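You operate a simulated robot arm through the tools that you are given. There is no shell and no other tool. Be economical: measure what you need, move in short steps, check, and stop when the job is done.

The job below is to be done with a simulated robot arm. You get a single attempt, and the scene is never put back.

TASK
Brake the waste belt, then lower its prop leg and pin it.
Fine: red brake lever down first; lay the red pin on the side shelf, lower the leg to the floor, then put the pin back through it.

The check looks at the end state, three seconds after you hand in, the way a careful person would. Anything else that was tipped, shoved, dropped, spilled or broken makes it a failure.

THE ROBOT
A 6-joint arm with a two-finger parallel gripper, fixed in place. Base frame: the origin is at the foot of the arm, x ahead of it, y to its left, z up. Readings come in m, degrees, newtons and seconds.
With the tool pointing down near the work surface it reaches from about 0.36 to 0.82 m from the base axis. Its first joint turns from -166.0 to 166.0 degrees. Payload 3.91 kg.
The TCP is the grasp point between the finger pads, 0.03 m short of the fingertips. In the tool frame z runs along the fingers and y along their closing line. The gripper opens to 0.11 m. The fingers are 0.02 m wide and 0.01 m thick; the gripper's body (0.048 by 0.112 m) begins 0.055 m behind the TCP.
Orientation is told as [roll, pitch, yaw] about the base's x, y, z axes, in that order, counted from this pose: with the fingers straight down and closing along the base's y, the tool's x points along the base's -x, its y along +y and its z along -z.

THE INTERFACE
- The arm moves only by the tool drive_tool. Its argument "targets" is one flat list of numbers, 7 for each row, row after row: the opening in per cent of the stroke, from 0 (shut) to 100 (fully open), then the shift along the base's x, y, z in units of 30 mm (1.0 is 30 mm), then the turn, a rotation vector about the base's x, y, z in units of 6 degrees (1.0 is 6 degrees). In form: [hand, x, y, z, rx, ry, rz, hand, x, y, z, rx, ry, rz, ...]. A call has 1 to 20 rows; each row shifts and turns the commanded pose from where the row before left it. A call with a number of a shift or a turn outside -1 to 1 is refused whole. A row lasts 0.2 s, in which the tool goes at most 0.05 m and 8.6 degrees; a call with a longer step from one row to the next is refused whole, and so is a gripper value outside its range. Where a pose cannot be reached the arm comes as near as it can. A force on the tool above 40 N (or 10 N above the force at the start of the call, whichever is more), or a blocked arm, ends the call early, and 0.2 s more pass. The fingers move at their own pace (about 0.045 m/s each) and stop on an object; they squeeze with about 28 N. The grip force told is the motor's: it shows also when the fingers shut on nothing. Time passes only in rows, and 0.2 s behind the last, so rows that do not move let the fingers close. The reply holds the time, the measured pose of the TCP, the force on the tool along the base axes, the opening and the grip force, in the units named above and with some noise, with the torque about the TCP (base axes, N m) and any sound that the robot's microphone picked up, and new pictures: "views" is both (left out), scene, wrist or none.
- Cameras (640 x 400 px; columns grow to the right, rows downward): "scene" is fixed at [0.3975, -0.5007, 1.1094]; the picture's right is [0.98, -0.19, 0.00], its down [-0.08, -0.39, -0.92] and it looks along [0.18, 0.90, -0.40] (base axes); focal length 260 px, centre (320, 200). "wrist" rides on the gripper at [0.077, 0.007, -0.114] in the tool frame; the picture's right is [-0.09, 1.00, 0.00], its down [-0.80, -0.07, -0.59] and it looks along [-0.59, -0.05, 0.80] (tool axes); focal length 270 px, centre (320, 200). There is no depth. A picture from a camera that has moved, and an enlarged one, comes with that camera's place and axes in the base frame and with its lens.
- raise_lower(by): slides the trunk up (or, below 0, down) by that many m; the arm rides with it, the base frame stays. It gives what a move gives, with no picture.
- inspect(camera, box): a new picture of the part [left, top, right, bottom] of that camera's present view, enlarged. The clock stands still meanwhile.
- hand_in(): hands the job in; it is judged then, once.

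Work in short steps. Places have to be worked out from the pictures, the camera data and where the tool is seen: move nearer, look again, correct. Check each grasp and each placing, and mend what went wrong. You have 120 turns and 200 pictures in all, those below and enlarged ones among them. Open the gripper and draw the arm clear of the work before you hand the job in, unless the task says otherwise; then end with one line.

The tools are called as a command line: name --argument value ..., lists and objects as JSON in quotes. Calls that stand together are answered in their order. drive_tool: Moves the arm, as the interface text tells. Its arguments: {"type":"object","properties":{"targets":{"type":"array"},"views":{"type":"string","enum":["both","scene","wrist","none"]}},"required":["targets"]} The other tools are called the same way: raise_lower (by) slides the trunk up or down; inspect (camera, box) takes an enlarged picture of a part of a camera's view; hand_in () hands the job in.

At the start:

```text
clock: 0.0
tool_pos: [0.5574, 0.091, 0.995]
orientation: [-0.1, 0.0, 0.0]
wrist_force: [-0.2, 1.0, 0.3]
ft_torque: [0.01, -0.01, 0.0]
gripper_width: 0.1099
grip_force: 0.0
trunk travel left (down, up): [-0.35, 0.26]
```

scene: 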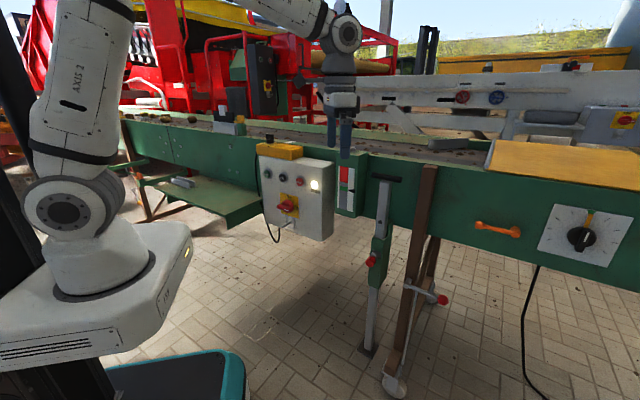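
wrist: 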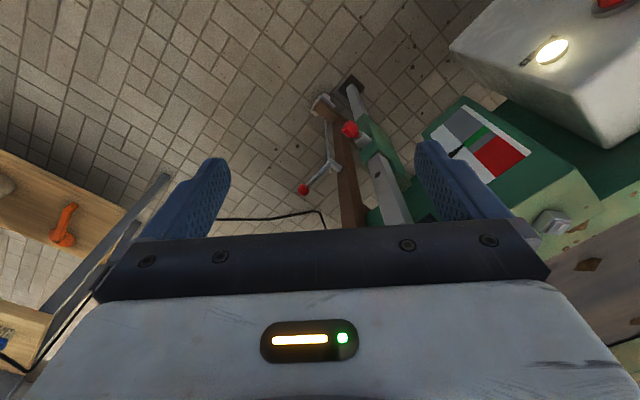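

I begin by enlarging the leg region and the belt area to identify the brake lever, pin, leg and shelf.

inspect --camera "scene" --box '[320, 140, 480, 240]'

inspect --camera "scene" --box '[330, 220, 490, 400]'

inspect --camera "scene" --box '[120, 100, 340, 250]'

inspect --camera "wrist" --box '[260, 60, 460, 240]'

```text
4.00 times, centred on (400, 190) of scene
camera zoom: at [0.3975, -0.5007, 1.1094], right [0.98, -0.19, 0.0], down [-0.08, -0.39, -0.92], along [0.18, 0.9, -0.4], focal length 1038 px, centre (0, 240)
```

zoom: 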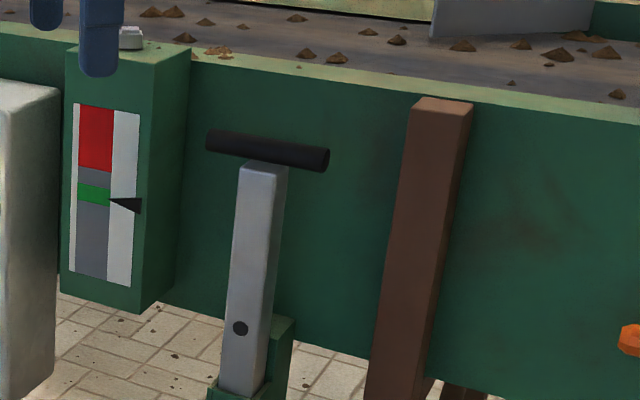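

```text
2.22 times, centred on (410, 310) of scene
camera zoom: at [0.3975, -0.5007, 1.1094], right [0.98, -0.19, 0.0], down [-0.08, -0.39, -0.92], along [0.18, 0.9, -0.4], focal length 577 px, centre (120, -44)
```

zoom: 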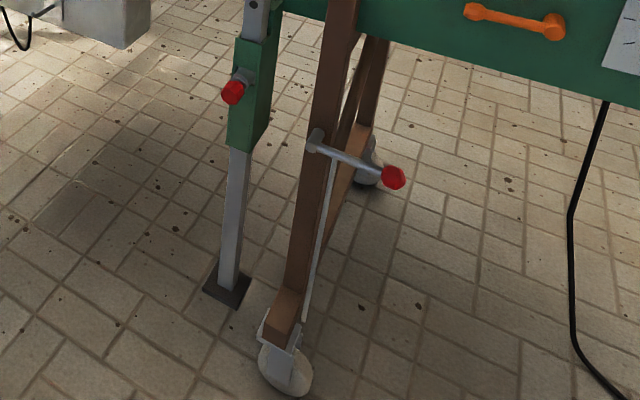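

```text
2.67 times, centred on (230, 175) of scene
camera zoom: at [0.3975, -0.5007, 1.1094], right [0.98, -0.19, 0.0], down [-0.08, -0.39, -0.92], along [0.18, 0.9, -0.4], focal length 692 px, centre (560, 267)
```

zoom: 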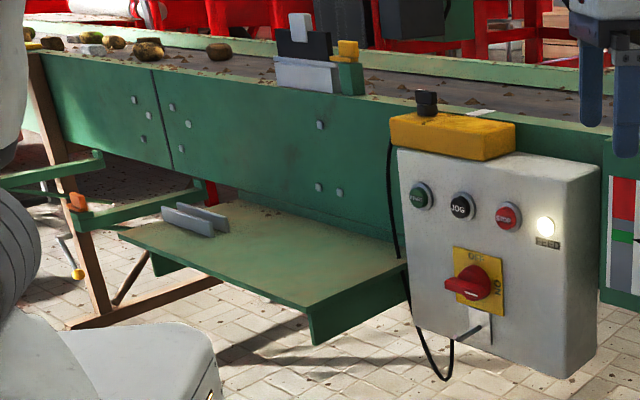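

```text
2.22 times, centred on (360, 150) of wrist
camera zoom: at [0.4803, 0.0963, 1.1112], right [0.09, 1.0, 0.0], down [0.8, -0.07, 0.59], along [0.59, -0.05, -0.8], focal length 601 px, centre (231, 311)
```

zoom: 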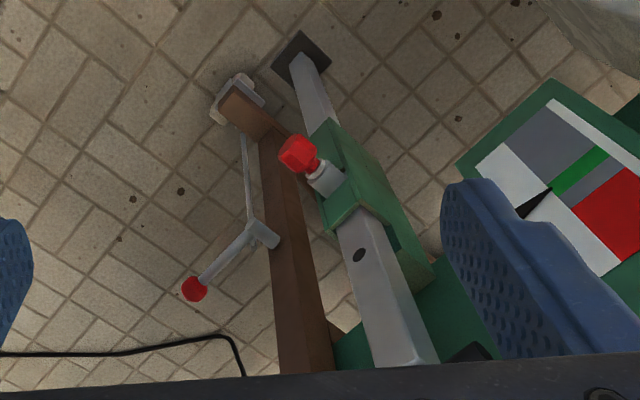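

Triangulating, the belt runs at about 45° (direction u=(0.71,-0.71), inward normal n=(0.71,0.71)). The pin knob is near (0.69,0.14,0.595), the brake knob near (0.874,0.018,0.524) and the T-handle near (0.734,0.182,0.863). I turn the tool to face along n with a 45° tilt, backing away slightly.

drive_tool --targets '[100, -0.2, -0.2, 0, 0, 0, 0.9375, 100, -0.2, -0.2, 0, 0, 0, 0.9375, 100, -0.2, -0.2, 0, 0, 0, 0.9375, 100, -0.2, -0.2, 0, 0, 0, 0.9375, 100, -0.2, -0.2, 0, 0, 0, 0.9375, 100, -0.2, -0.2, 0, 0, 0, 0.9375, 100, -0.2, -0.2, 0, 0, 0, 0.9375, 100, -0.2, -0.2, 0, 0, 0, 0.9375, 100, 0, 0, -0.5, 0.663, -0.663, 0, 100, 0, 0, -0.5, 0.663, -0.663, 0, 100, 0, 0, -0.5, 0.663, -0.663, 0, 100, 0, 0, -0.5, 0.663, -0.663, 0, 100, 0, 0, -0.5, 0.663, -0.663, 0, 100, 0, 0, -0.5, 0.663, -0.663, 0, 100, 0, 0, -0.5, 0.663, -0.663, 0, 100, 0, 0, -0.5, 0.663, -0.663, 0]'

```text
clock: 3.4
tool_pos: [0.5089, 0.0433, 0.8747]
orientation: [0.0, -45.0, 45.0]
wrist_force: [0.0, 0.6, -0.5]
ft_torque: [0.02, 0.01, 0.02]
gripper_width: 0.1101
grip_force: 0.0
trunk travel left (down, up): [-0.35, 0.26]
camera wrist: at [0.4075, -0.048, 0.9013], right [-0.66, 0.75, 0.06], down [0.15, 0.05, 0.99], along [0.74, 0.66, -0.15], focal length 270 px, centre (320, 200)
```

scene: 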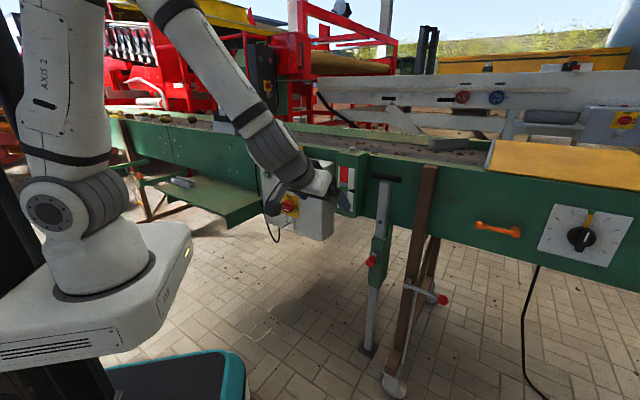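
wrist: 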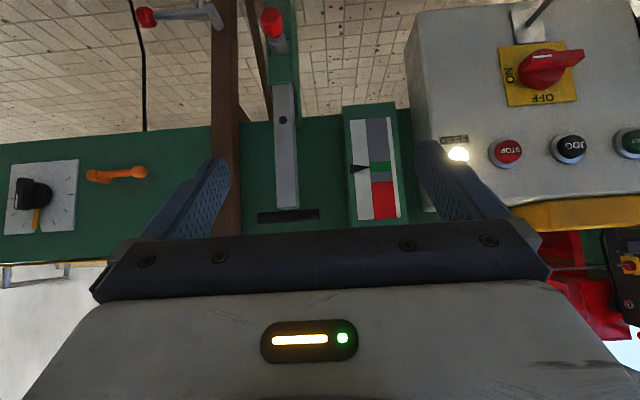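

The wrist camera now faces the belt (picture upside-down) and confirms the pin location. I enlarge the brake/pin region and then move to see the lever.

inspect --camera "wrist" --box '[110, 0, 350, 150]'

drive_tool --targets '[100, 0.7, -0.7, -1, 0, 0, 0, 100, 0.7, -0.7, -1, 0, 0, 0, 100, 0.7, -0.7, -1, 0, 0, 0, 100, 0.7, -0.7, -1, 0, 0, 0, 0, 0.7, -0.7, -1, 0, 0, 0, 0, 0.7, -0.7, -1, 0, 0, 0, 0, 0, 0, -1, 0, 0, 0, 0, 0, 0, -1, 0, 0, 0]'

```text
2.67 times, centred on (230, 75) of wrist
camera zoom: at [0.4075, -0.048, 0.9013], right [-0.66, 0.75, 0.06], down [0.15, 0.05, 0.99], along [0.74, 0.66, -0.15], focal length 721 px, centre (560, 533)
```

zoom: 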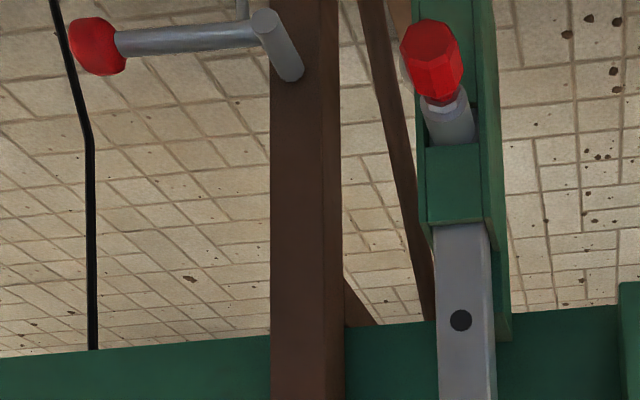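

```text
clock: 5.2
tool_pos: [0.6362, -0.085, 0.6362]
orientation: [0.0, -45.0, 45.0]
wrist_force: [-0.1, 0.0, 0.1]
ft_torque: [0.02, 0.02, 0.01]
gripper_width: 0.0211
grip_force: 0.0
trunk travel left (down, up): [-0.35, 0.26]
camera wrist: at [0.5359, -0.1762, 0.6633], right [-0.66, 0.75, 0.06], down [0.15, 0.05, 0.99], along [0.74, 0.66, -0.15], focal length 270 px, centre (320, 200)
```

scene: 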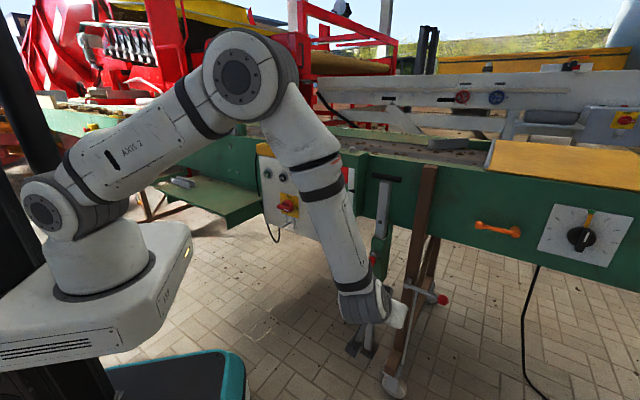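
wrist: 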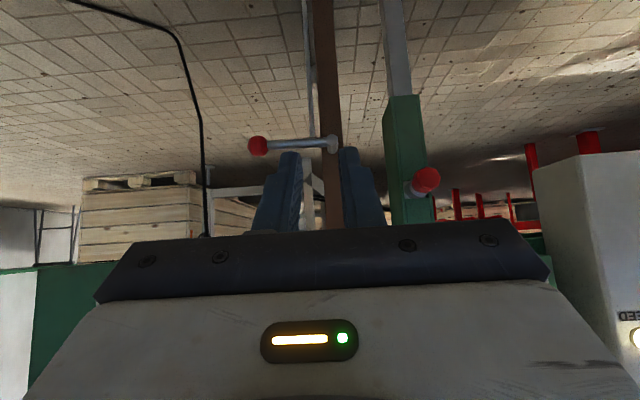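

Brake knob refined to about (0.878,0.014,0.521), lever pivoting about the normal with its hub roughly 0.1 m to the left. I position the shut fingertips above the bar just inboard of the knob.

drive_tool --targets '[0, 0.8, 0.405, -0.13, 0, 0, 0, 0, 0.8, 0.405, -0.13, 0, 0, 0, 0, 0.8, 0.405, -0.13, 0, 0, 0, 0, 0.8, 0.405, -0.13, 0, 0, 0, 0, 0.8, 0.405, -0.13, 0, 0, 0, 0, 0.8, 0.405, -0.13, 0, 0, 0, 0, 0.8, 0.405, -0.13, 0, 0, 0, 0, 0.8, 0.405, -0.13, 0, 0, 0, 0, 0.8, 0.405, -0.13, 0, 0, 0]'

inspect --camera "scene" --box '[370, 250, 490, 330]'

```text
clock: 7.2
tool_pos: [0.85, 0.0261, 0.6014]
orientation: [0.1, -45.0, 44.9]
wrist_force: [0.5, -0.9, 0.6]
ft_torque: [-0.01, 0.01, 0.02]
gripper_width: 0.0
grip_force: 28.3
trunk travel left (down, up): [-0.35, 0.26]
camera wrist: at [0.7494, -0.0658, 0.6294], right [-0.66, 0.75, 0.06], down [0.15, 0.05, 0.99], along [0.73, 0.66, -0.15], focal length 270 px, centre (320, 200)
```

scene: 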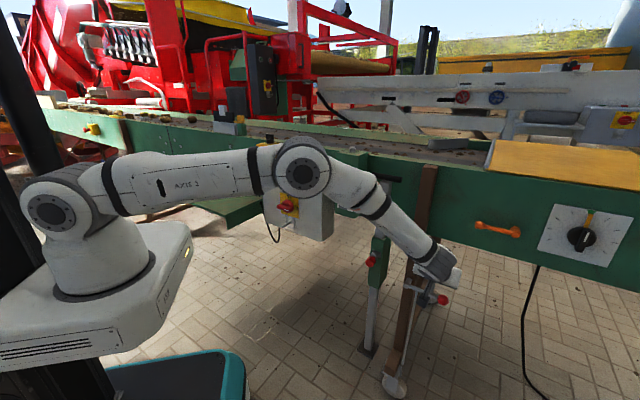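
wrist: 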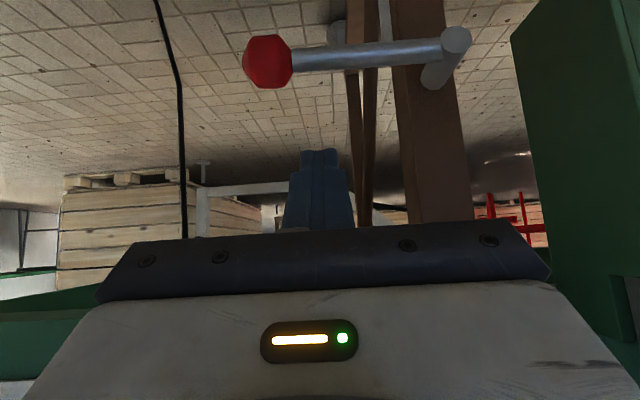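

```text
5.00 times, centred on (430, 290) of scene
camera zoom: at [0.3975, -0.5007, 1.1094], right [0.98, -0.19, 0.0], down [-0.08, -0.39, -0.92], along [0.18, 0.9, -0.4], focal length 1298 px, centre (-230, -250)
```

zoom: 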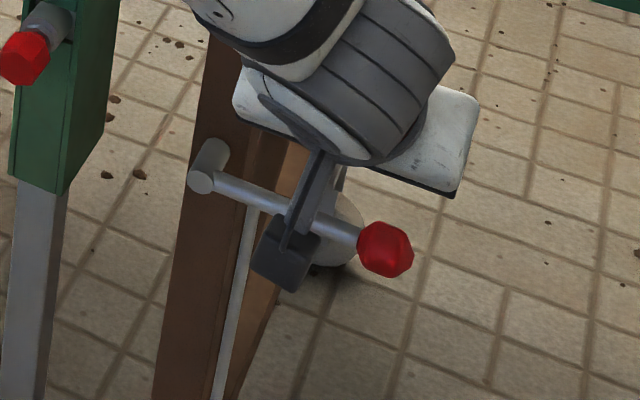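

Fingers are centred over the bar. I lower onto it and follow the arc down by about 30°, watching force.

drive_tool --targets '[0, 0, 0, -0.5, 0, 0, 0, 0, 0, 0, -0.5, 0, 0, 0, 0, 0, 0, -0.5, 0, 0, 0, 0, -0.02, 0.02, -0.25, 0, 0, 0, 0, -0.02, 0.02, -0.25, 0, 0, 0, 0, -0.04, 0.04, -0.24, 0, 0, 0, 0, -0.05, 0.05, -0.24, 0, 0, 0, 0, -0.07, 0.07, -0.225, 0, 0, 0, 0, -0.08, 0.08, -0.225, 0, 0, 0]'

inspect --camera "scene" --box '[370, 250, 490, 330]'

```text
clock: 9.2
tool_pos: [0.842, 0.0341, 0.5119]
orientation: [0.1, -45.0, 45.0]
wrist_force: [0.8, 0.2, 1.6]
ft_torque: [0.05, -0.04, -0.05]
gripper_width: 0.0
grip_force: 28.2
trunk travel left (down, up): [-0.35, 0.26]
camera wrist: at [0.7416, -0.0577, 0.5391], right [-0.66, 0.75, 0.06], down [0.15, 0.05, 0.99], along [0.73, 0.66, -0.15], focal length 270 px, centre (320, 200)
```

scene: 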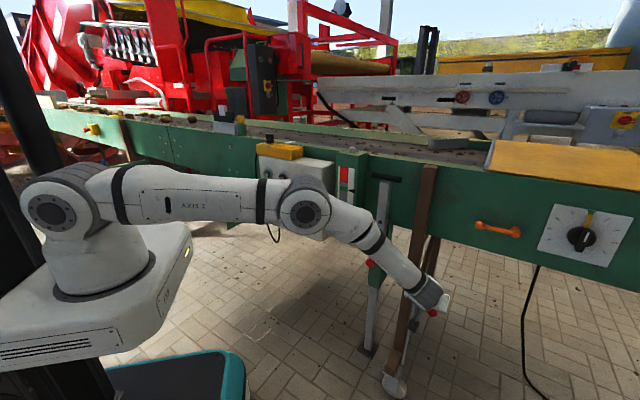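
wrist: 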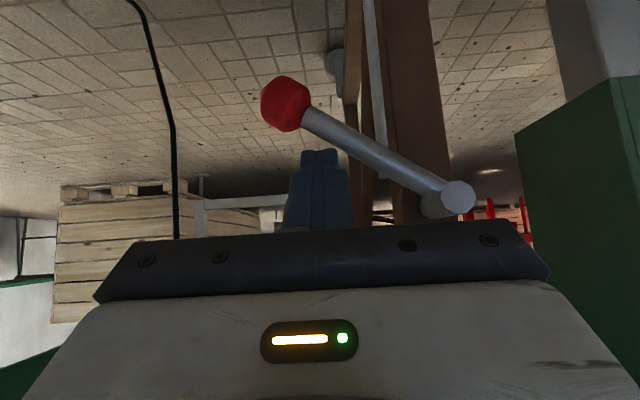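

```text
5.00 times, centred on (430, 290) of scene
camera zoom: at [0.3975, -0.5007, 1.1094], right [0.98, -0.19, 0.0], down [-0.08, -0.39, -0.92], along [0.18, 0.9, -0.4], focal length 1298 px, centre (-230, -250)
```

zoom: 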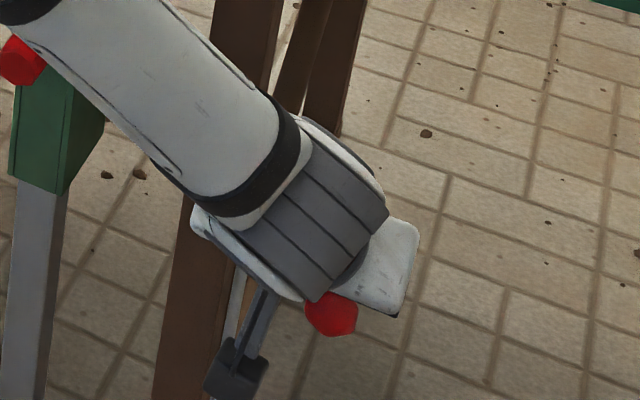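

The lever swung to about -35° with little resistance. I continue along the arc towards its stop.

drive_tool --targets '[0, -0.1, 0.1, -0.2, 0, 0, 0, 0, -0.1, 0.1, -0.2, 0, 0, 0, 0, -0.124, 0.124, -0.175, 0, 0, 0, 0, -0.124, 0.124, -0.175, 0, 0, 0]'

```text
clock: 10.2
tool_pos: [0.8289, 0.049, 0.4907]
orientation: [-0.1, -45.1, 44.9]
wrist_force: [0.5, -2.5, 2.1]
ft_torque: [0.01, 0.0, -0.07]
gripper_width: 0.0001
grip_force: 28.2
trunk travel left (down, up): [-0.35, 0.26]
camera wrist: at [0.729, -0.0431, 0.5174], right [-0.66, 0.75, 0.06], down [0.15, 0.05, 0.99], along [0.73, 0.66, -0.15], focal length 270 px, centre (320, 200)
```

scene: 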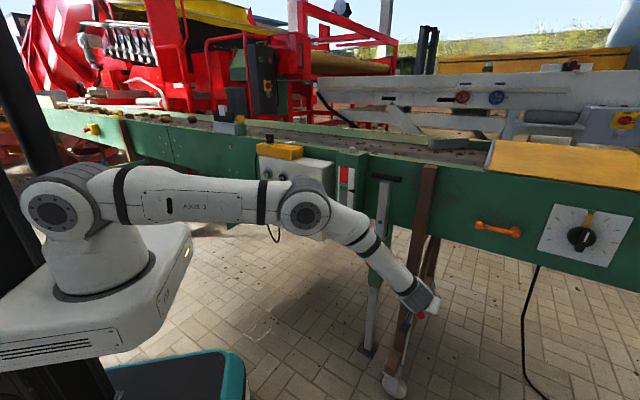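
wrist: 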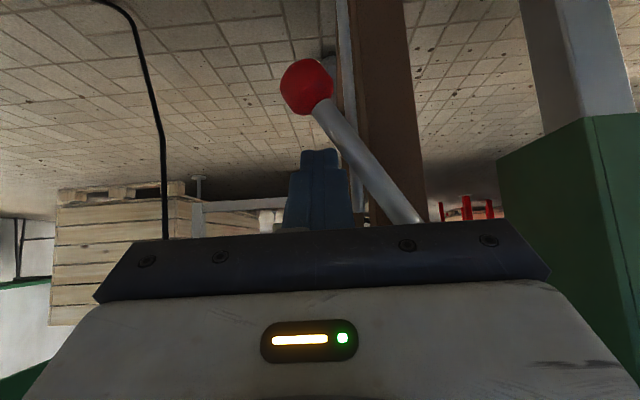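

No stop yet, at about -52°. I continue the arc.

drive_tool --targets '[0, -0.143, 0.143, -0.142, 0, 0, 0, 0, -0.143, 0.143, -0.142, 0, 0, 0, 0, -0.16, 0.16, -0.12, 0, 0, 0, 0, -0.16, 0.16, -0.1, 0, 0, 0, 0, -0.16, 0.16, -0.08, 0, 0, 0]'

```text
clock: 10.8
tool_pos: [0.8268, 0.0506, 0.4881]
orientation: [-1.1, -45.3, 44.9]
wrist_force: [3.2, -4.1, 2.7]
ft_torque: [-0.05, -0.06, -0.05]
gripper_width: 0.0
grip_force: 27.7
trunk travel left (down, up): [-0.35, 0.26]
stopped in row 3: the force on the tool passed its limit (the readings are from after the stop); the commanded pose is now the measured one
camera wrist: at [0.7257, -0.0403, 0.5157], right [-0.65, 0.76, 0.05], down [0.14, 0.06, 0.99], along [0.75, 0.65, -0.14], focal length 270 px, centre (320, 200)
```

scene: 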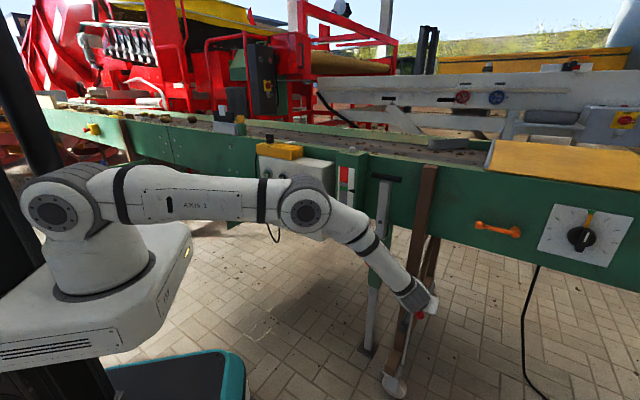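
wrist: 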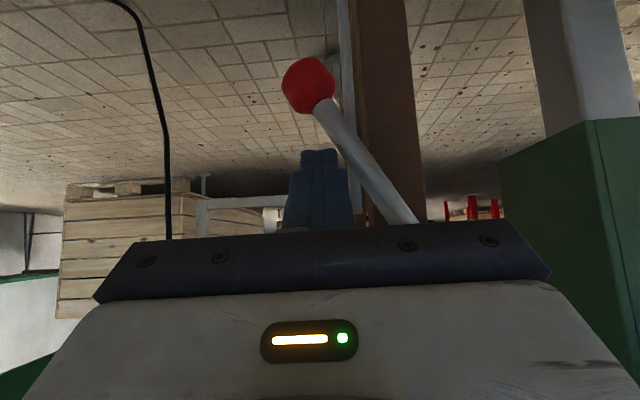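

The force limit tripped, so the lever seems to be at its stop (about -55°). I lift away and check that the lever stays down.

drive_tool --targets '[0, 0.2, -0.2, 0.5, 0, 0, 0, 0, -0.7, -0.7, 0.5, 0, 0, 0, 0, -0.9, -0.9, 0.3, 0, 0, 0, 0, -0.9, -0.9, 0.3, 0, 0, 0, 0, -0.9, -0.9, 0.3, 0, 0, 0, 0, -0.9, -0.9, 0.3, 0, 0, 0, 0, -0.9, -0.9, 0.3, 0, 0, 0]'

inspect --camera "scene" --box '[350, 230, 500, 330]'

```text
clock: 12.4
tool_pos: [0.6791, -0.1131, 0.5611]
orientation: [-1.1, -45.4, 45.1]
wrist_force: [-0.4, -0.2, -0.6]
ft_torque: [0.02, 0.0, 0.04]
gripper_width: 0.0
grip_force: 27.9
trunk travel left (down, up): [-0.35, 0.26]
camera wrist: at [0.5776, -0.2031, 0.5877], right [-0.65, 0.76, 0.05], down [0.14, 0.06, 0.99], along [0.74, 0.65, -0.14], focal length 270 px, centre (320, 200)
```

scene: 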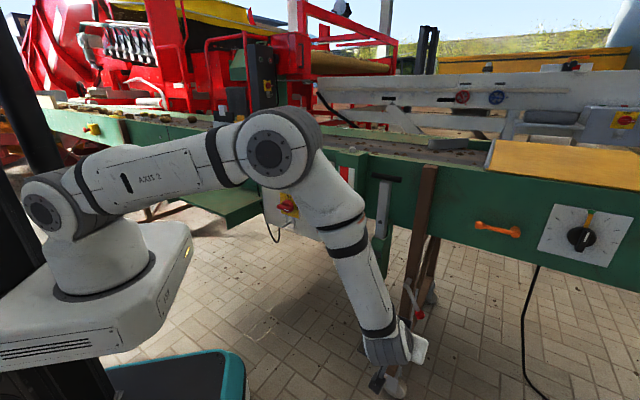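
wrist: 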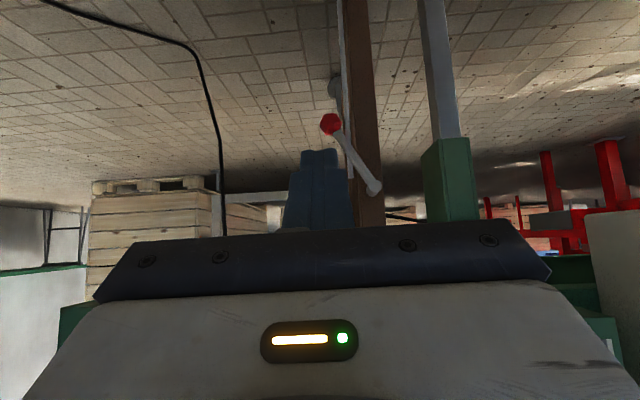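

```text
4.00 times, centred on (425, 280) of scene
camera zoom: at [0.3975, -0.5007, 1.1094], right [0.98, -0.19, 0.0], down [-0.08, -0.39, -0.92], along [0.18, 0.9, -0.4], focal length 1038 px, centre (-100, -120)
```

zoom: 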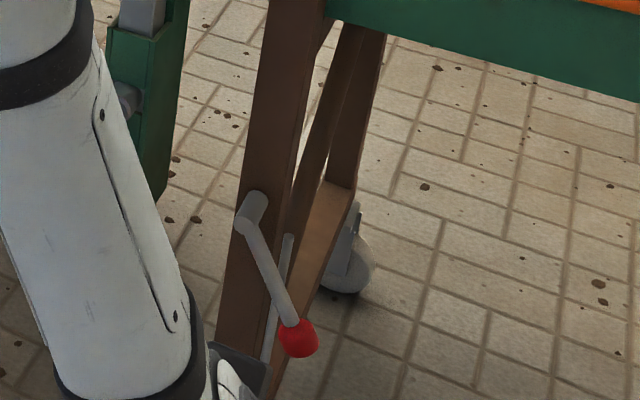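

The brake lever stays down against its stop. Now I move in front of the pin to look at it closely.

drive_tool --targets '[60, -0.8, 0.8, 0.8, 0, 0, 0, 60, -0.8, 0.8, 0.8, 0, 0, 0, 60, -0.8, 0.8, 0.6, 0, 0, 0, 60, -0.8, 0.8, 0.6, 0, 0, 0, 60, -0.8, 0.8, 0.5, 0, 0, 0]'

inspect --camera "wrist" --box '[220, 50, 460, 200]'

inspect --camera "scene" --box '[330, 160, 450, 280]'

```text
clock: 13.6
tool_pos: [0.5601, 0.0106, 0.6625]
orientation: [-1.0, -45.5, 44.9]
wrist_force: [-0.1, 1.1, -0.7]
ft_torque: [0.01, -0.02, -0.01]
gripper_width: 0.066
grip_force: 0.0
trunk travel left (down, up): [-0.35, 0.26]
camera wrist: at [0.4577, -0.0809, 0.689], right [-0.65, 0.76, 0.05], down [0.14, 0.06, 0.99], along [0.74, 0.65, -0.14], focal length 270 px, centre (320, 200)
```

scene: 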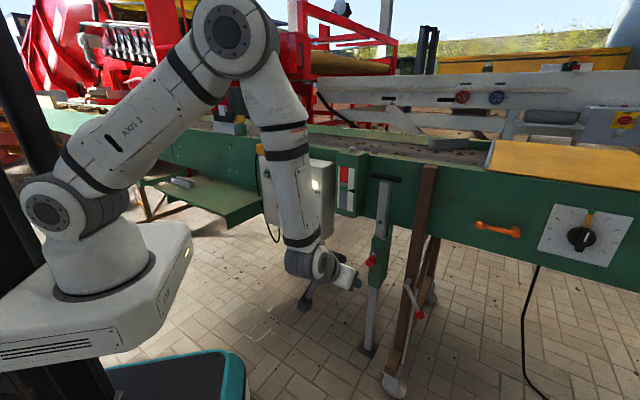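
wrist: 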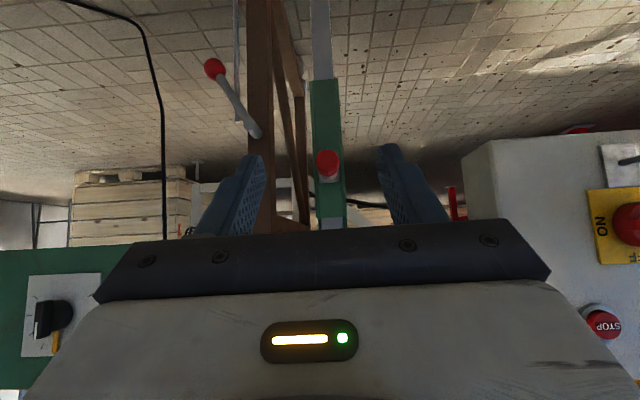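

```text
2.67 times, centred on (340, 125) of wrist
camera zoom: at [0.4577, -0.0809, 0.689], right [-0.65, 0.76, 0.05], down [0.14, 0.06, 0.99], along [0.74, 0.65, -0.14], focal length 721 px, centre (267, 400)
```

zoom: 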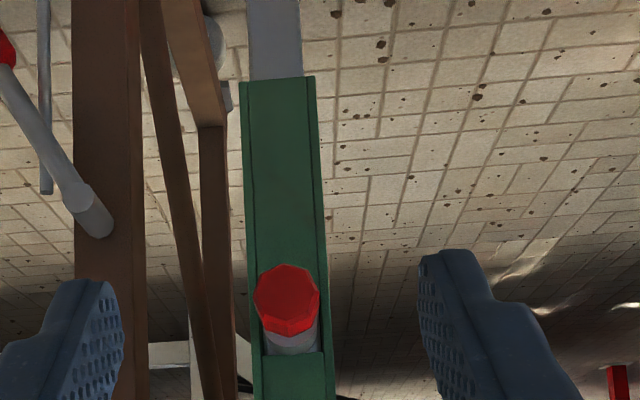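

```text
3.33 times, centred on (390, 220) of scene
camera zoom: at [0.3975, -0.5007, 1.1094], right [0.98, -0.19, 0.0], down [-0.08, -0.39, -0.92], along [0.18, 0.9, -0.4], focal length 865 px, centre (87, 133)
```

zoom: 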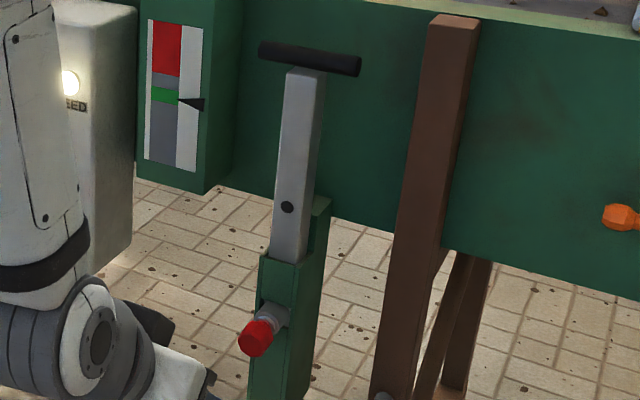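

The knob (about 31 mm wide) is at roughly (0.694,0.141,0.596) and the sleeve face at n≈0.63. I approach with the fingers straddling it, stopping about 3 cm short to check.

drive_tool --targets '[60, 0.55, 0.54, -0.28, 0.024, 0.142, 0.118, 60, 0.55, 0.54, -0.28, 0, 0, 0, 60, 0.55, 0.54, -0.28, 0, 0, 0, 60, 0.55, 0.54, -0.28, 0, 0, 0, 60, 0.55, 0.54, -0.28, 0, 0, 0, 60, 0.55, 0.54, -0.28, 0, 0, 0]'

inspect --camera "wrist" --box '[200, 50, 440, 200]'

inspect --camera "scene" --box '[330, 220, 430, 300]'

```text
clock: 15.0
tool_pos: [0.6579, 0.1066, 0.6105]
orientation: [-0.1, -44.8, 45.1]
wrist_force: [1.5, -0.2, -0.1]
ft_torque: [0.01, 0.03, 0.0]
gripper_width: 0.0662
grip_force: 0.1
trunk travel left (down, up): [-0.35, 0.26]
camera wrist: at [0.5571, 0.0151, 0.6384], right [-0.66, 0.75, 0.06], down [0.15, 0.05, 0.99], along [0.73, 0.66, -0.15], focal length 270 px, centre (320, 200)
```

scene: 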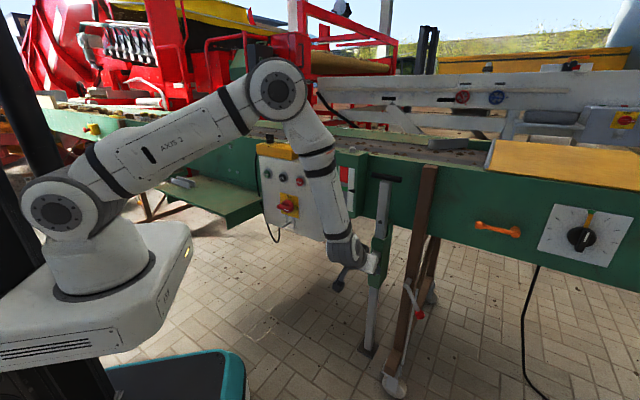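
wrist: 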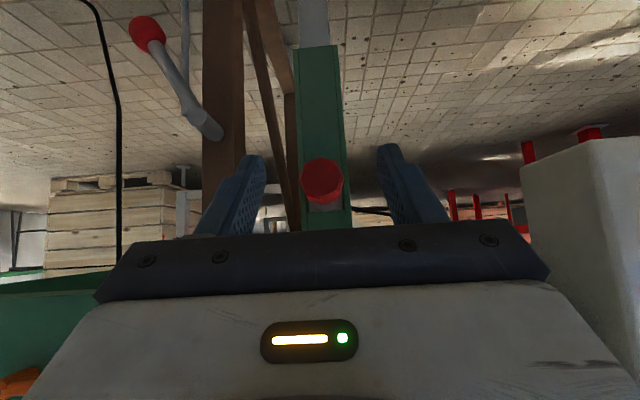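

```text
2.67 times, centred on (320, 125) of wrist
camera zoom: at [0.5571, 0.0151, 0.6384], right [-0.66, 0.75, 0.06], down [0.15, 0.05, 0.99], along [0.73, 0.66, -0.15], focal length 721 px, centre (320, 400)
```

zoom: 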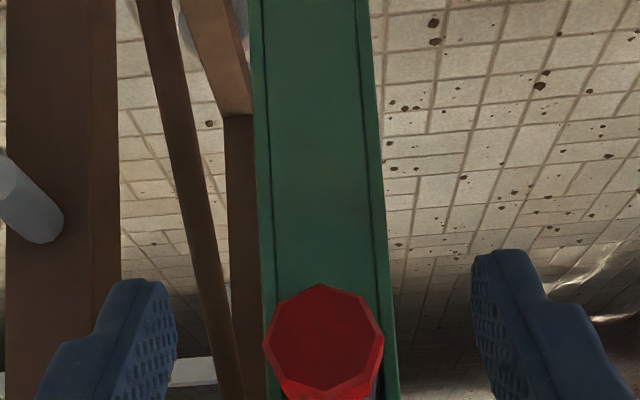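

```text
5.00 times, centred on (380, 260) of scene
camera zoom: at [0.3975, -0.5007, 1.1094], right [0.98, -0.19, 0.0], down [-0.08, -0.39, -0.92], along [0.18, 0.9, -0.4], focal length 1298 px, centre (20, -100)
```

zoom: 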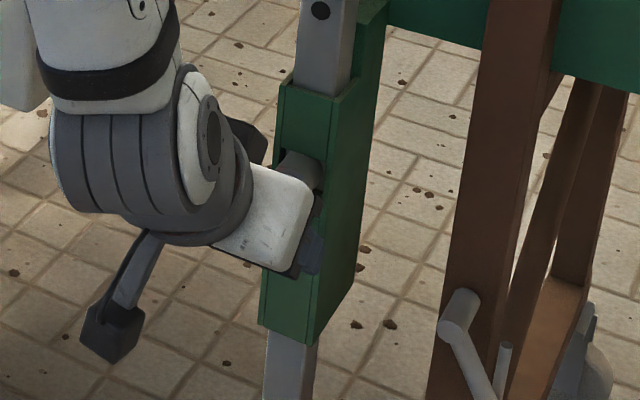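

Knob size growth between views puts its front face nearer n≈0.598, z≈0.593. I advance the last 6 cm and close the fingers on it.

drive_tool --targets '[60, 0.367, 0.367, -0.146, 0, 0, 0, 60, 0.367, 0.367, -0.146, 0, 0, 0, 60, 0.367, 0.367, -0.146, 0, 0, 0, 60, 0.367, 0.367, -0.146, 0, 0, 0]'

inspect --camera "wrist" --box '[200, 100, 440, 250]'

inspect --camera "scene" --box '[330, 220, 430, 300]'

```text
clock: 16.0
tool_pos: [0.6991, 0.1498, 0.5946]
orientation: [0.1, -44.8, 44.9]
wrist_force: [-0.4, -0.2, -0.3]
ft_torque: [-0.02, -0.01, -0.02]
gripper_width: 0.0661
grip_force: 0.0
trunk travel left (down, up): [-0.35, 0.26]
camera wrist: at [0.5988, 0.0579, 0.6219], right [-0.66, 0.75, 0.06], down [0.16, 0.05, 0.99], along [0.73, 0.66, -0.15], focal length 270 px, centre (320, 200)
```

scene: 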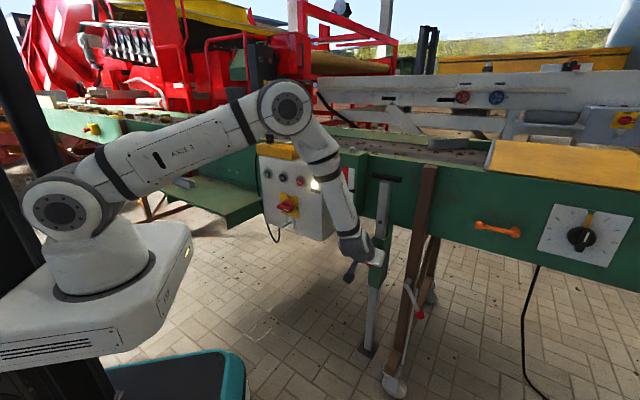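
wrist: 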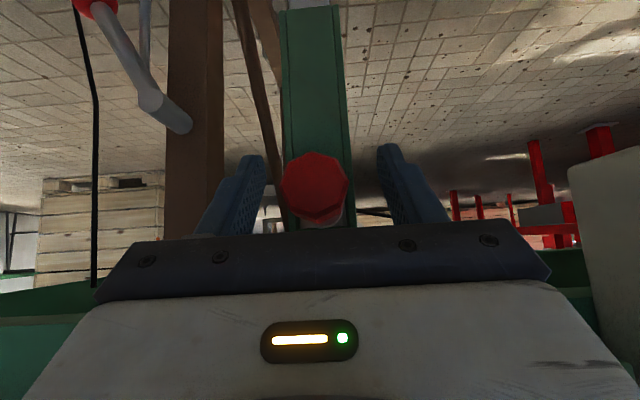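

```text
2.67 times, centred on (320, 175) of wrist
camera zoom: at [0.5988, 0.0579, 0.6219], right [-0.66, 0.75, 0.06], down [0.16, 0.05, 0.99], along [0.73, 0.66, -0.15], focal length 721 px, centre (320, 267)
```

zoom: 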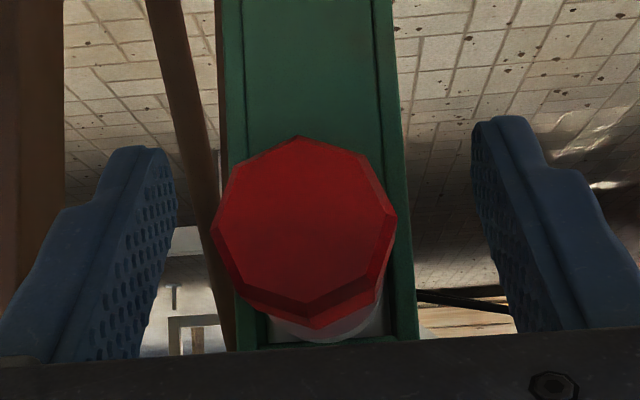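

```text
5.00 times, centred on (380, 260) of scene
camera zoom: at [0.3975, -0.5007, 1.1094], right [0.98, -0.19, 0.0], down [-0.08, -0.39, -0.92], along [0.18, 0.9, -0.4], focal length 1298 px, centre (20, -100)
```

zoom: 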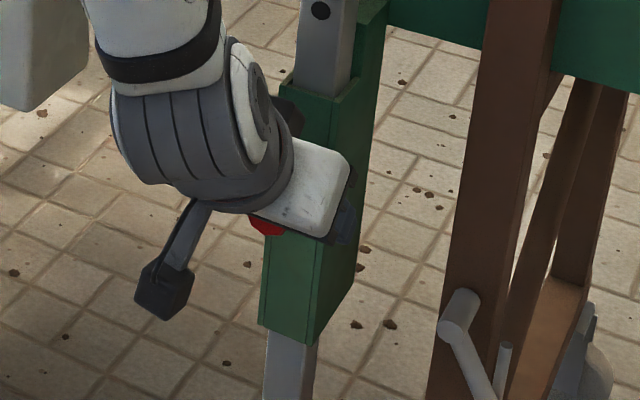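

The fingers straddle the knob without contact, about 2.5 mm off centre. I correct that and close.

drive_tool --targets '[60, 0.06, -0.06, 0, 0, 0, 0, 40, 0, 0, 0, 0, 0, 0, 20, 0, 0, 0, 0, 0, 0, 0, 0, 0, 0, 0, 0, 0, 0, 0, 0, 0, 0, 0, 0, 0, 0, 0, 0, 0, 0, 0]' --views "wrist"

```text
clock: 17.4
tool_pos: [0.7007, 0.1476, 0.5945]
orientation: [0.0, -44.8, 45.1]
wrist_force: [0.2, -1.1, 0.3]
ft_torque: [-0.01, -0.03, 0.05]
gripper_width: 0.0286
grip_force: 27.8
trunk travel left (down, up): [-0.35, 0.26]
camera wrist: at [0.6009, 0.0567, 0.6219], right [-0.66, 0.75, 0.06], down [0.16, 0.05, 0.99], along [0.73, 0.66, -0.15], focal length 270 px, centre (320, 200)
```

wrist: 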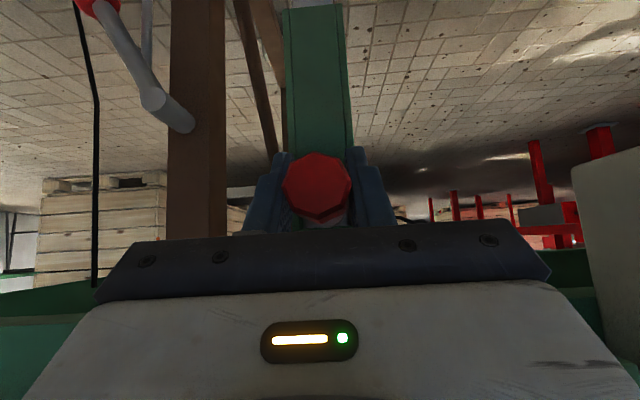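

Gripped at 28.6 mm. Seated reference: TCP (0.7007,0.1476,0.5945). I pull straight out along -n.

drive_tool --targets '[0, -0.25, -0.25, 0, 0, 0, 0, 0, -0.25, -0.25, 0, 0, 0, 0, 0, -0.25, -0.25, 0, 0, 0, 0, 0, -0.25, -0.25, 0, 0, 0, 0, 0, -0.25, -0.25, 0, 0, 0, 0, 0, -0.25, -0.25, 0, 0, 0, 0]'

inspect --camera "scene" --box '[330, 200, 430, 300]'

```text
clock: 18.8
tool_pos: [0.6555, 0.1032, 0.5962]
orientation: [-0.1, -44.9, 45.0]
wrist_force: [-0.4, -0.8, -0.5]
ft_torque: [-0.03, 0.01, 0.01]
gripper_width: 0.0287
grip_force: 28.2
trunk travel left (down, up): [-0.35, 0.26]
camera wrist: at [0.555, 0.0102, 0.6236], right [-0.66, 0.75, 0.06], down [0.15, 0.05, 0.99], along [0.73, 0.66, -0.15], focal length 270 px, centre (320, 200)
```

scene: 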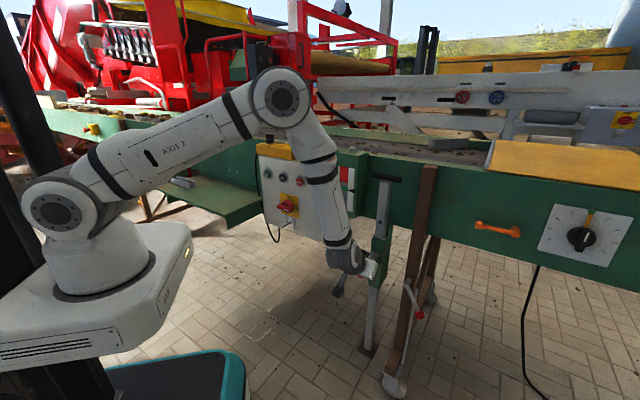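
wrist: 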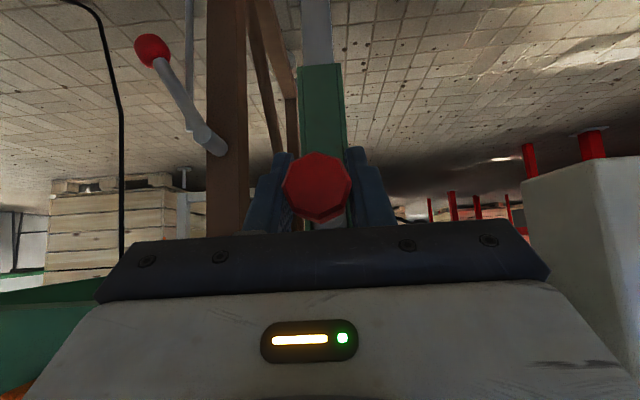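

```text
4.00 times, centred on (380, 250) of scene
camera zoom: at [0.3975, -0.5007, 1.1094], right [0.98, -0.19, 0.0], down [-0.08, -0.39, -0.92], along [0.18, 0.9, -0.4], focal length 1038 px, centre (80, 0)
```

zoom: 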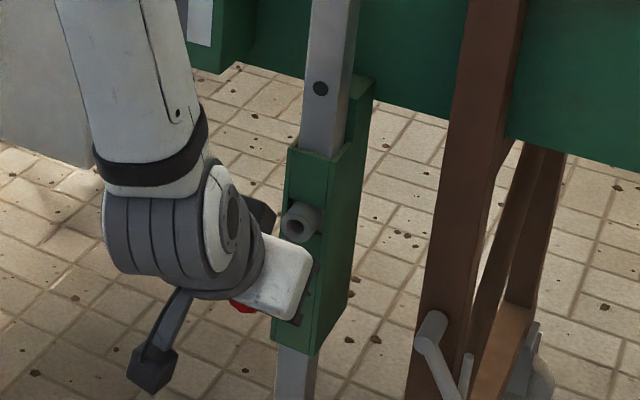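

The sleeve socket looks empty and the leg has not dropped. I back off further and look at the held pin.

drive_tool --targets '[0, -0.7, -0.7, 0, 0, 0, 0, 0, -0.7, -0.7, 0.2, 0, 0, 0, 0, -0.7, -0.7, 0.3, 0, 0, 0, 0, -0.7, -0.7, 0.5, 0, 0, 0, 0, -0.7, -0.7, 0.5, 0, 0, 0]'

inspect --camera "scene" --box '[270, 200, 430, 300]'

inspect --camera "wrist" --box '[220, 50, 460, 250]'

```text
clock: 20.0
tool_pos: [0.5493, -0.0005, 0.6438]
orientation: [0.5, -44.7, 44.8]
wrist_force: [-0.4, -0.4, -0.6]
ft_torque: [0.01, 0.01, 0.0]
gripper_width: 0.0001
grip_force: 27.8
trunk travel left (down, up): [-0.35, 0.26]
camera wrist: at [0.4501, -0.093, 0.6726], right [-0.66, 0.75, 0.07], down [0.16, 0.05, 0.99], along [0.73, 0.66, -0.15], focal length 270 px, centre (320, 200)
```

scene: 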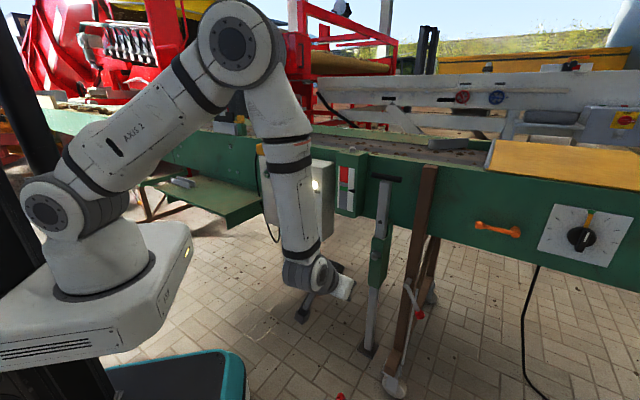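
wrist: 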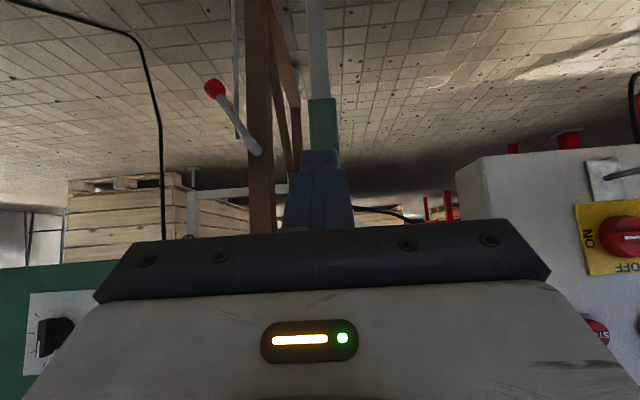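

```text
4.00 times, centred on (350, 250) of scene
camera zoom: at [0.3975, -0.5007, 1.1094], right [0.98, -0.19, 0.0], down [-0.08, -0.39, -0.92], along [0.18, 0.9, -0.4], focal length 1038 px, centre (200, 0)
```

zoom: 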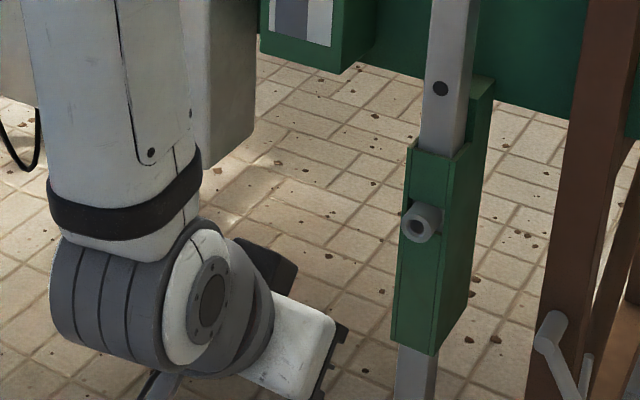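

```text
2.00 times, centred on (340, 150) of wrist
camera zoom: at [0.4501, -0.093, 0.6726], right [-0.66, 0.75, 0.07], down [0.16, 0.05, 0.99], along [0.73, 0.66, -0.15], focal length 541 px, centre (280, 300)
```

zoom: 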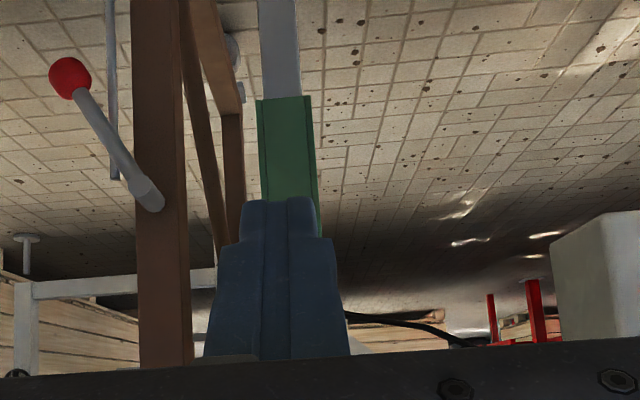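

The grip is empty: the pin was lost while I lifted, probably because its end was still in the socket. I see something red at the bottom of the scene view, so I look for it on the floor.

inspect --camera "scene" --box '[280, 340, 400, 400]'

raise_lower --by -0.3

```text
5.33 times, centred on (340, 370) of scene
camera zoom: at [0.3975, -0.5007, 1.1094], right [0.98, -0.19, 0.0], down [-0.08, -0.39, -0.92], along [0.18, 0.9, -0.4], focal length 1384 px, centre (213, -707)
```

zoom: 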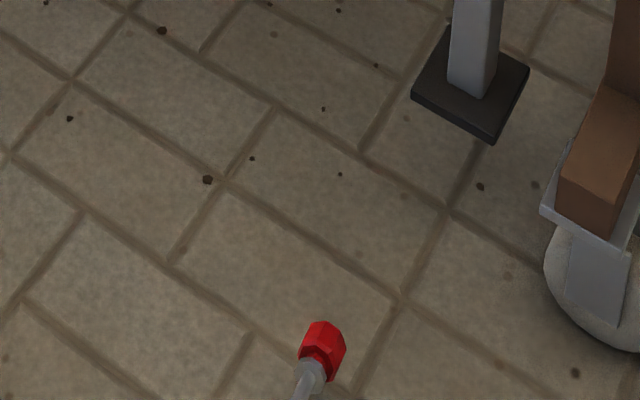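

```text
clock: 23.0
tool_pos: [0.55, 0.0001, 0.3438]
orientation: [0.5, -44.8, 44.7]
wrist_force: [-0.4, -0.4, -0.1]
ft_torque: [0.01, 0.02, 0.0]
gripper_width: 0.0
grip_force: 28.0
trunk travel left (down, up): [-0.05, 0.56]
```

The pin lies on the floor with its knob near (0.593,0.086,0.014), shaft pointing back towards the robot. With the trunk lowered I turn the tool vertical to look at it from above.

drive_tool --targets '[70, 0, 0, 0, -0.663, 0.663, 0, 70, 0, 0, 0, -0.663, 0.663, 0, 70, 0, 0, 0, -0.663, 0.663, 0, 70, 0, 0, 0, -0.663, 0.663, 0, 70, 0, 0, 0, -0.663, 0.663, 0, 70, 0, 0, 0, -0.663, 0.663, 0, 70, 0, 0, 0, -0.663, 0.663, 0, 70, 0, 0, 0, -0.663, 0.663, 0]'

inspect --camera "wrist" --box '[220, 50, 420, 200]'

```text
clock: 24.8
tool_pos: [0.5501, -0.0012, 0.345]
orientation: [0.3, 0.3, 44.9]
wrist_force: [0.0, 0.6, -0.5]
ft_torque: [0.0, -0.02, -0.04]
gripper_width: 0.0768
grip_force: 0.0
trunk travel left (down, up): [-0.05, 0.56]
camera wrist: at [0.4922, -0.051, 0.4606], right [-0.64, 0.77, 0.0], down [0.62, 0.52, 0.59], along [0.45, 0.38, -0.81], focal length 270 px, centre (320, 200)
```

scene: 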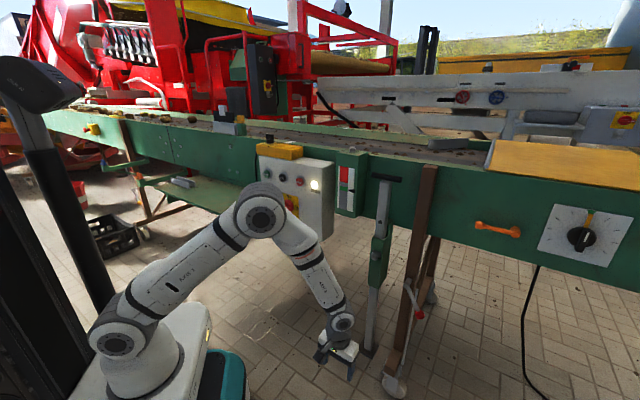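
wrist: 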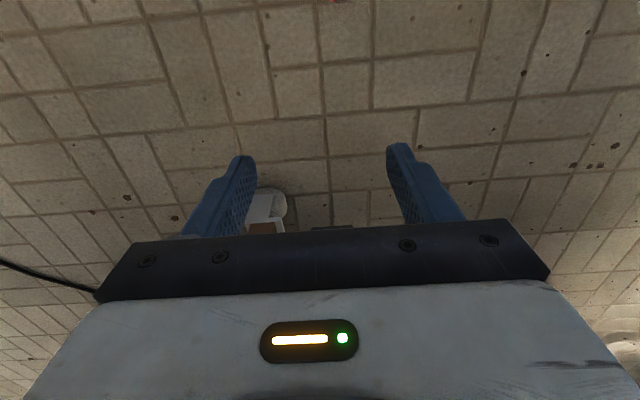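

```text
2.67 times, centred on (320, 125) of wrist
camera zoom: at [0.4922, -0.051, 0.4606], right [-0.64, 0.77, 0.0], down [0.62, 0.52, 0.59], along [0.45, 0.38, -0.81], focal length 721 px, centre (320, 400)
```

zoom: 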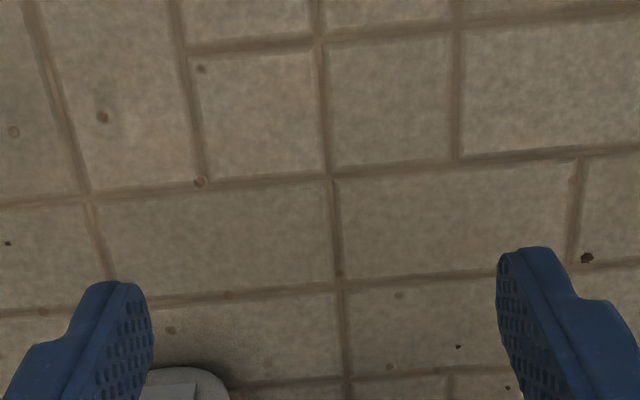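

The pin was evidently still falling in that picture; there is now a red spot at the very top edge of the wrist view. I tilt the camera back to look straight down.

drive_tool --targets '[70, 0, 0, 0.3, -0.663, 0.663, 0, 70, 0, 0, 0.3, -0.663, 0.663, 0, 70, 0, 0, 0.3, -0.663, 0.663, 0, 70, 0, 0, 0.3, -0.663, 0.663, 0, 70, 0, 0, 0.3, -0.663, 0.663, 0, 70, 0, 0, 0.3, -0.663, 0.663, 0]'

```text
clock: 26.2
tool_pos: [0.5496, -0.0007, 0.3995]
orientation: [0.2, 34.2, 44.7]
wrist_force: [-0.1, -0.1, -0.2]
ft_torque: [-0.01, -0.02, -0.02]
gripper_width: 0.0769
grip_force: 0.0
trunk travel left (down, up): [-0.05, 0.56]
camera wrist: at [0.5466, 0.0037, 0.5383], right [-0.65, 0.76, -0.05], down [0.76, 0.65, 0.04], along [0.06, -0.01, -1.0], focal length 270 px, centre (320, 200)
```

scene: 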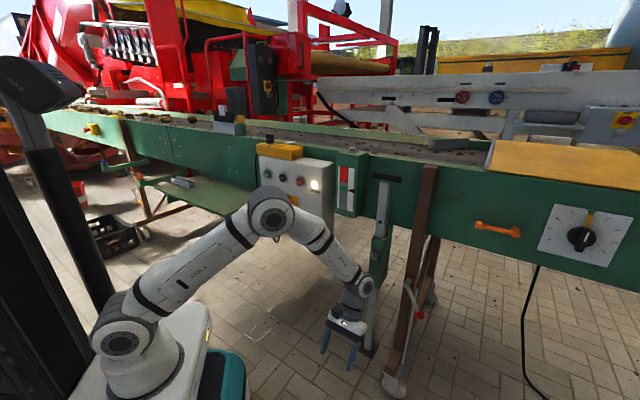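
wrist: 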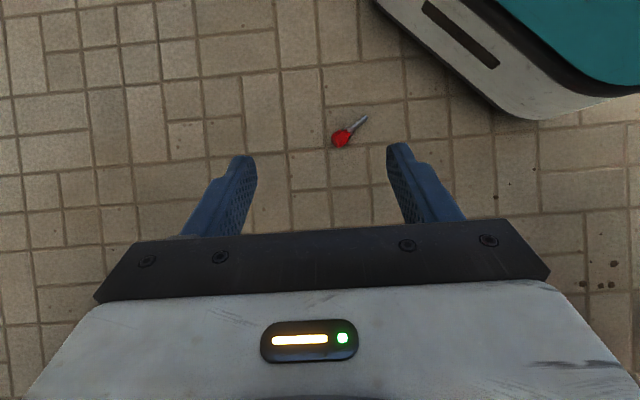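

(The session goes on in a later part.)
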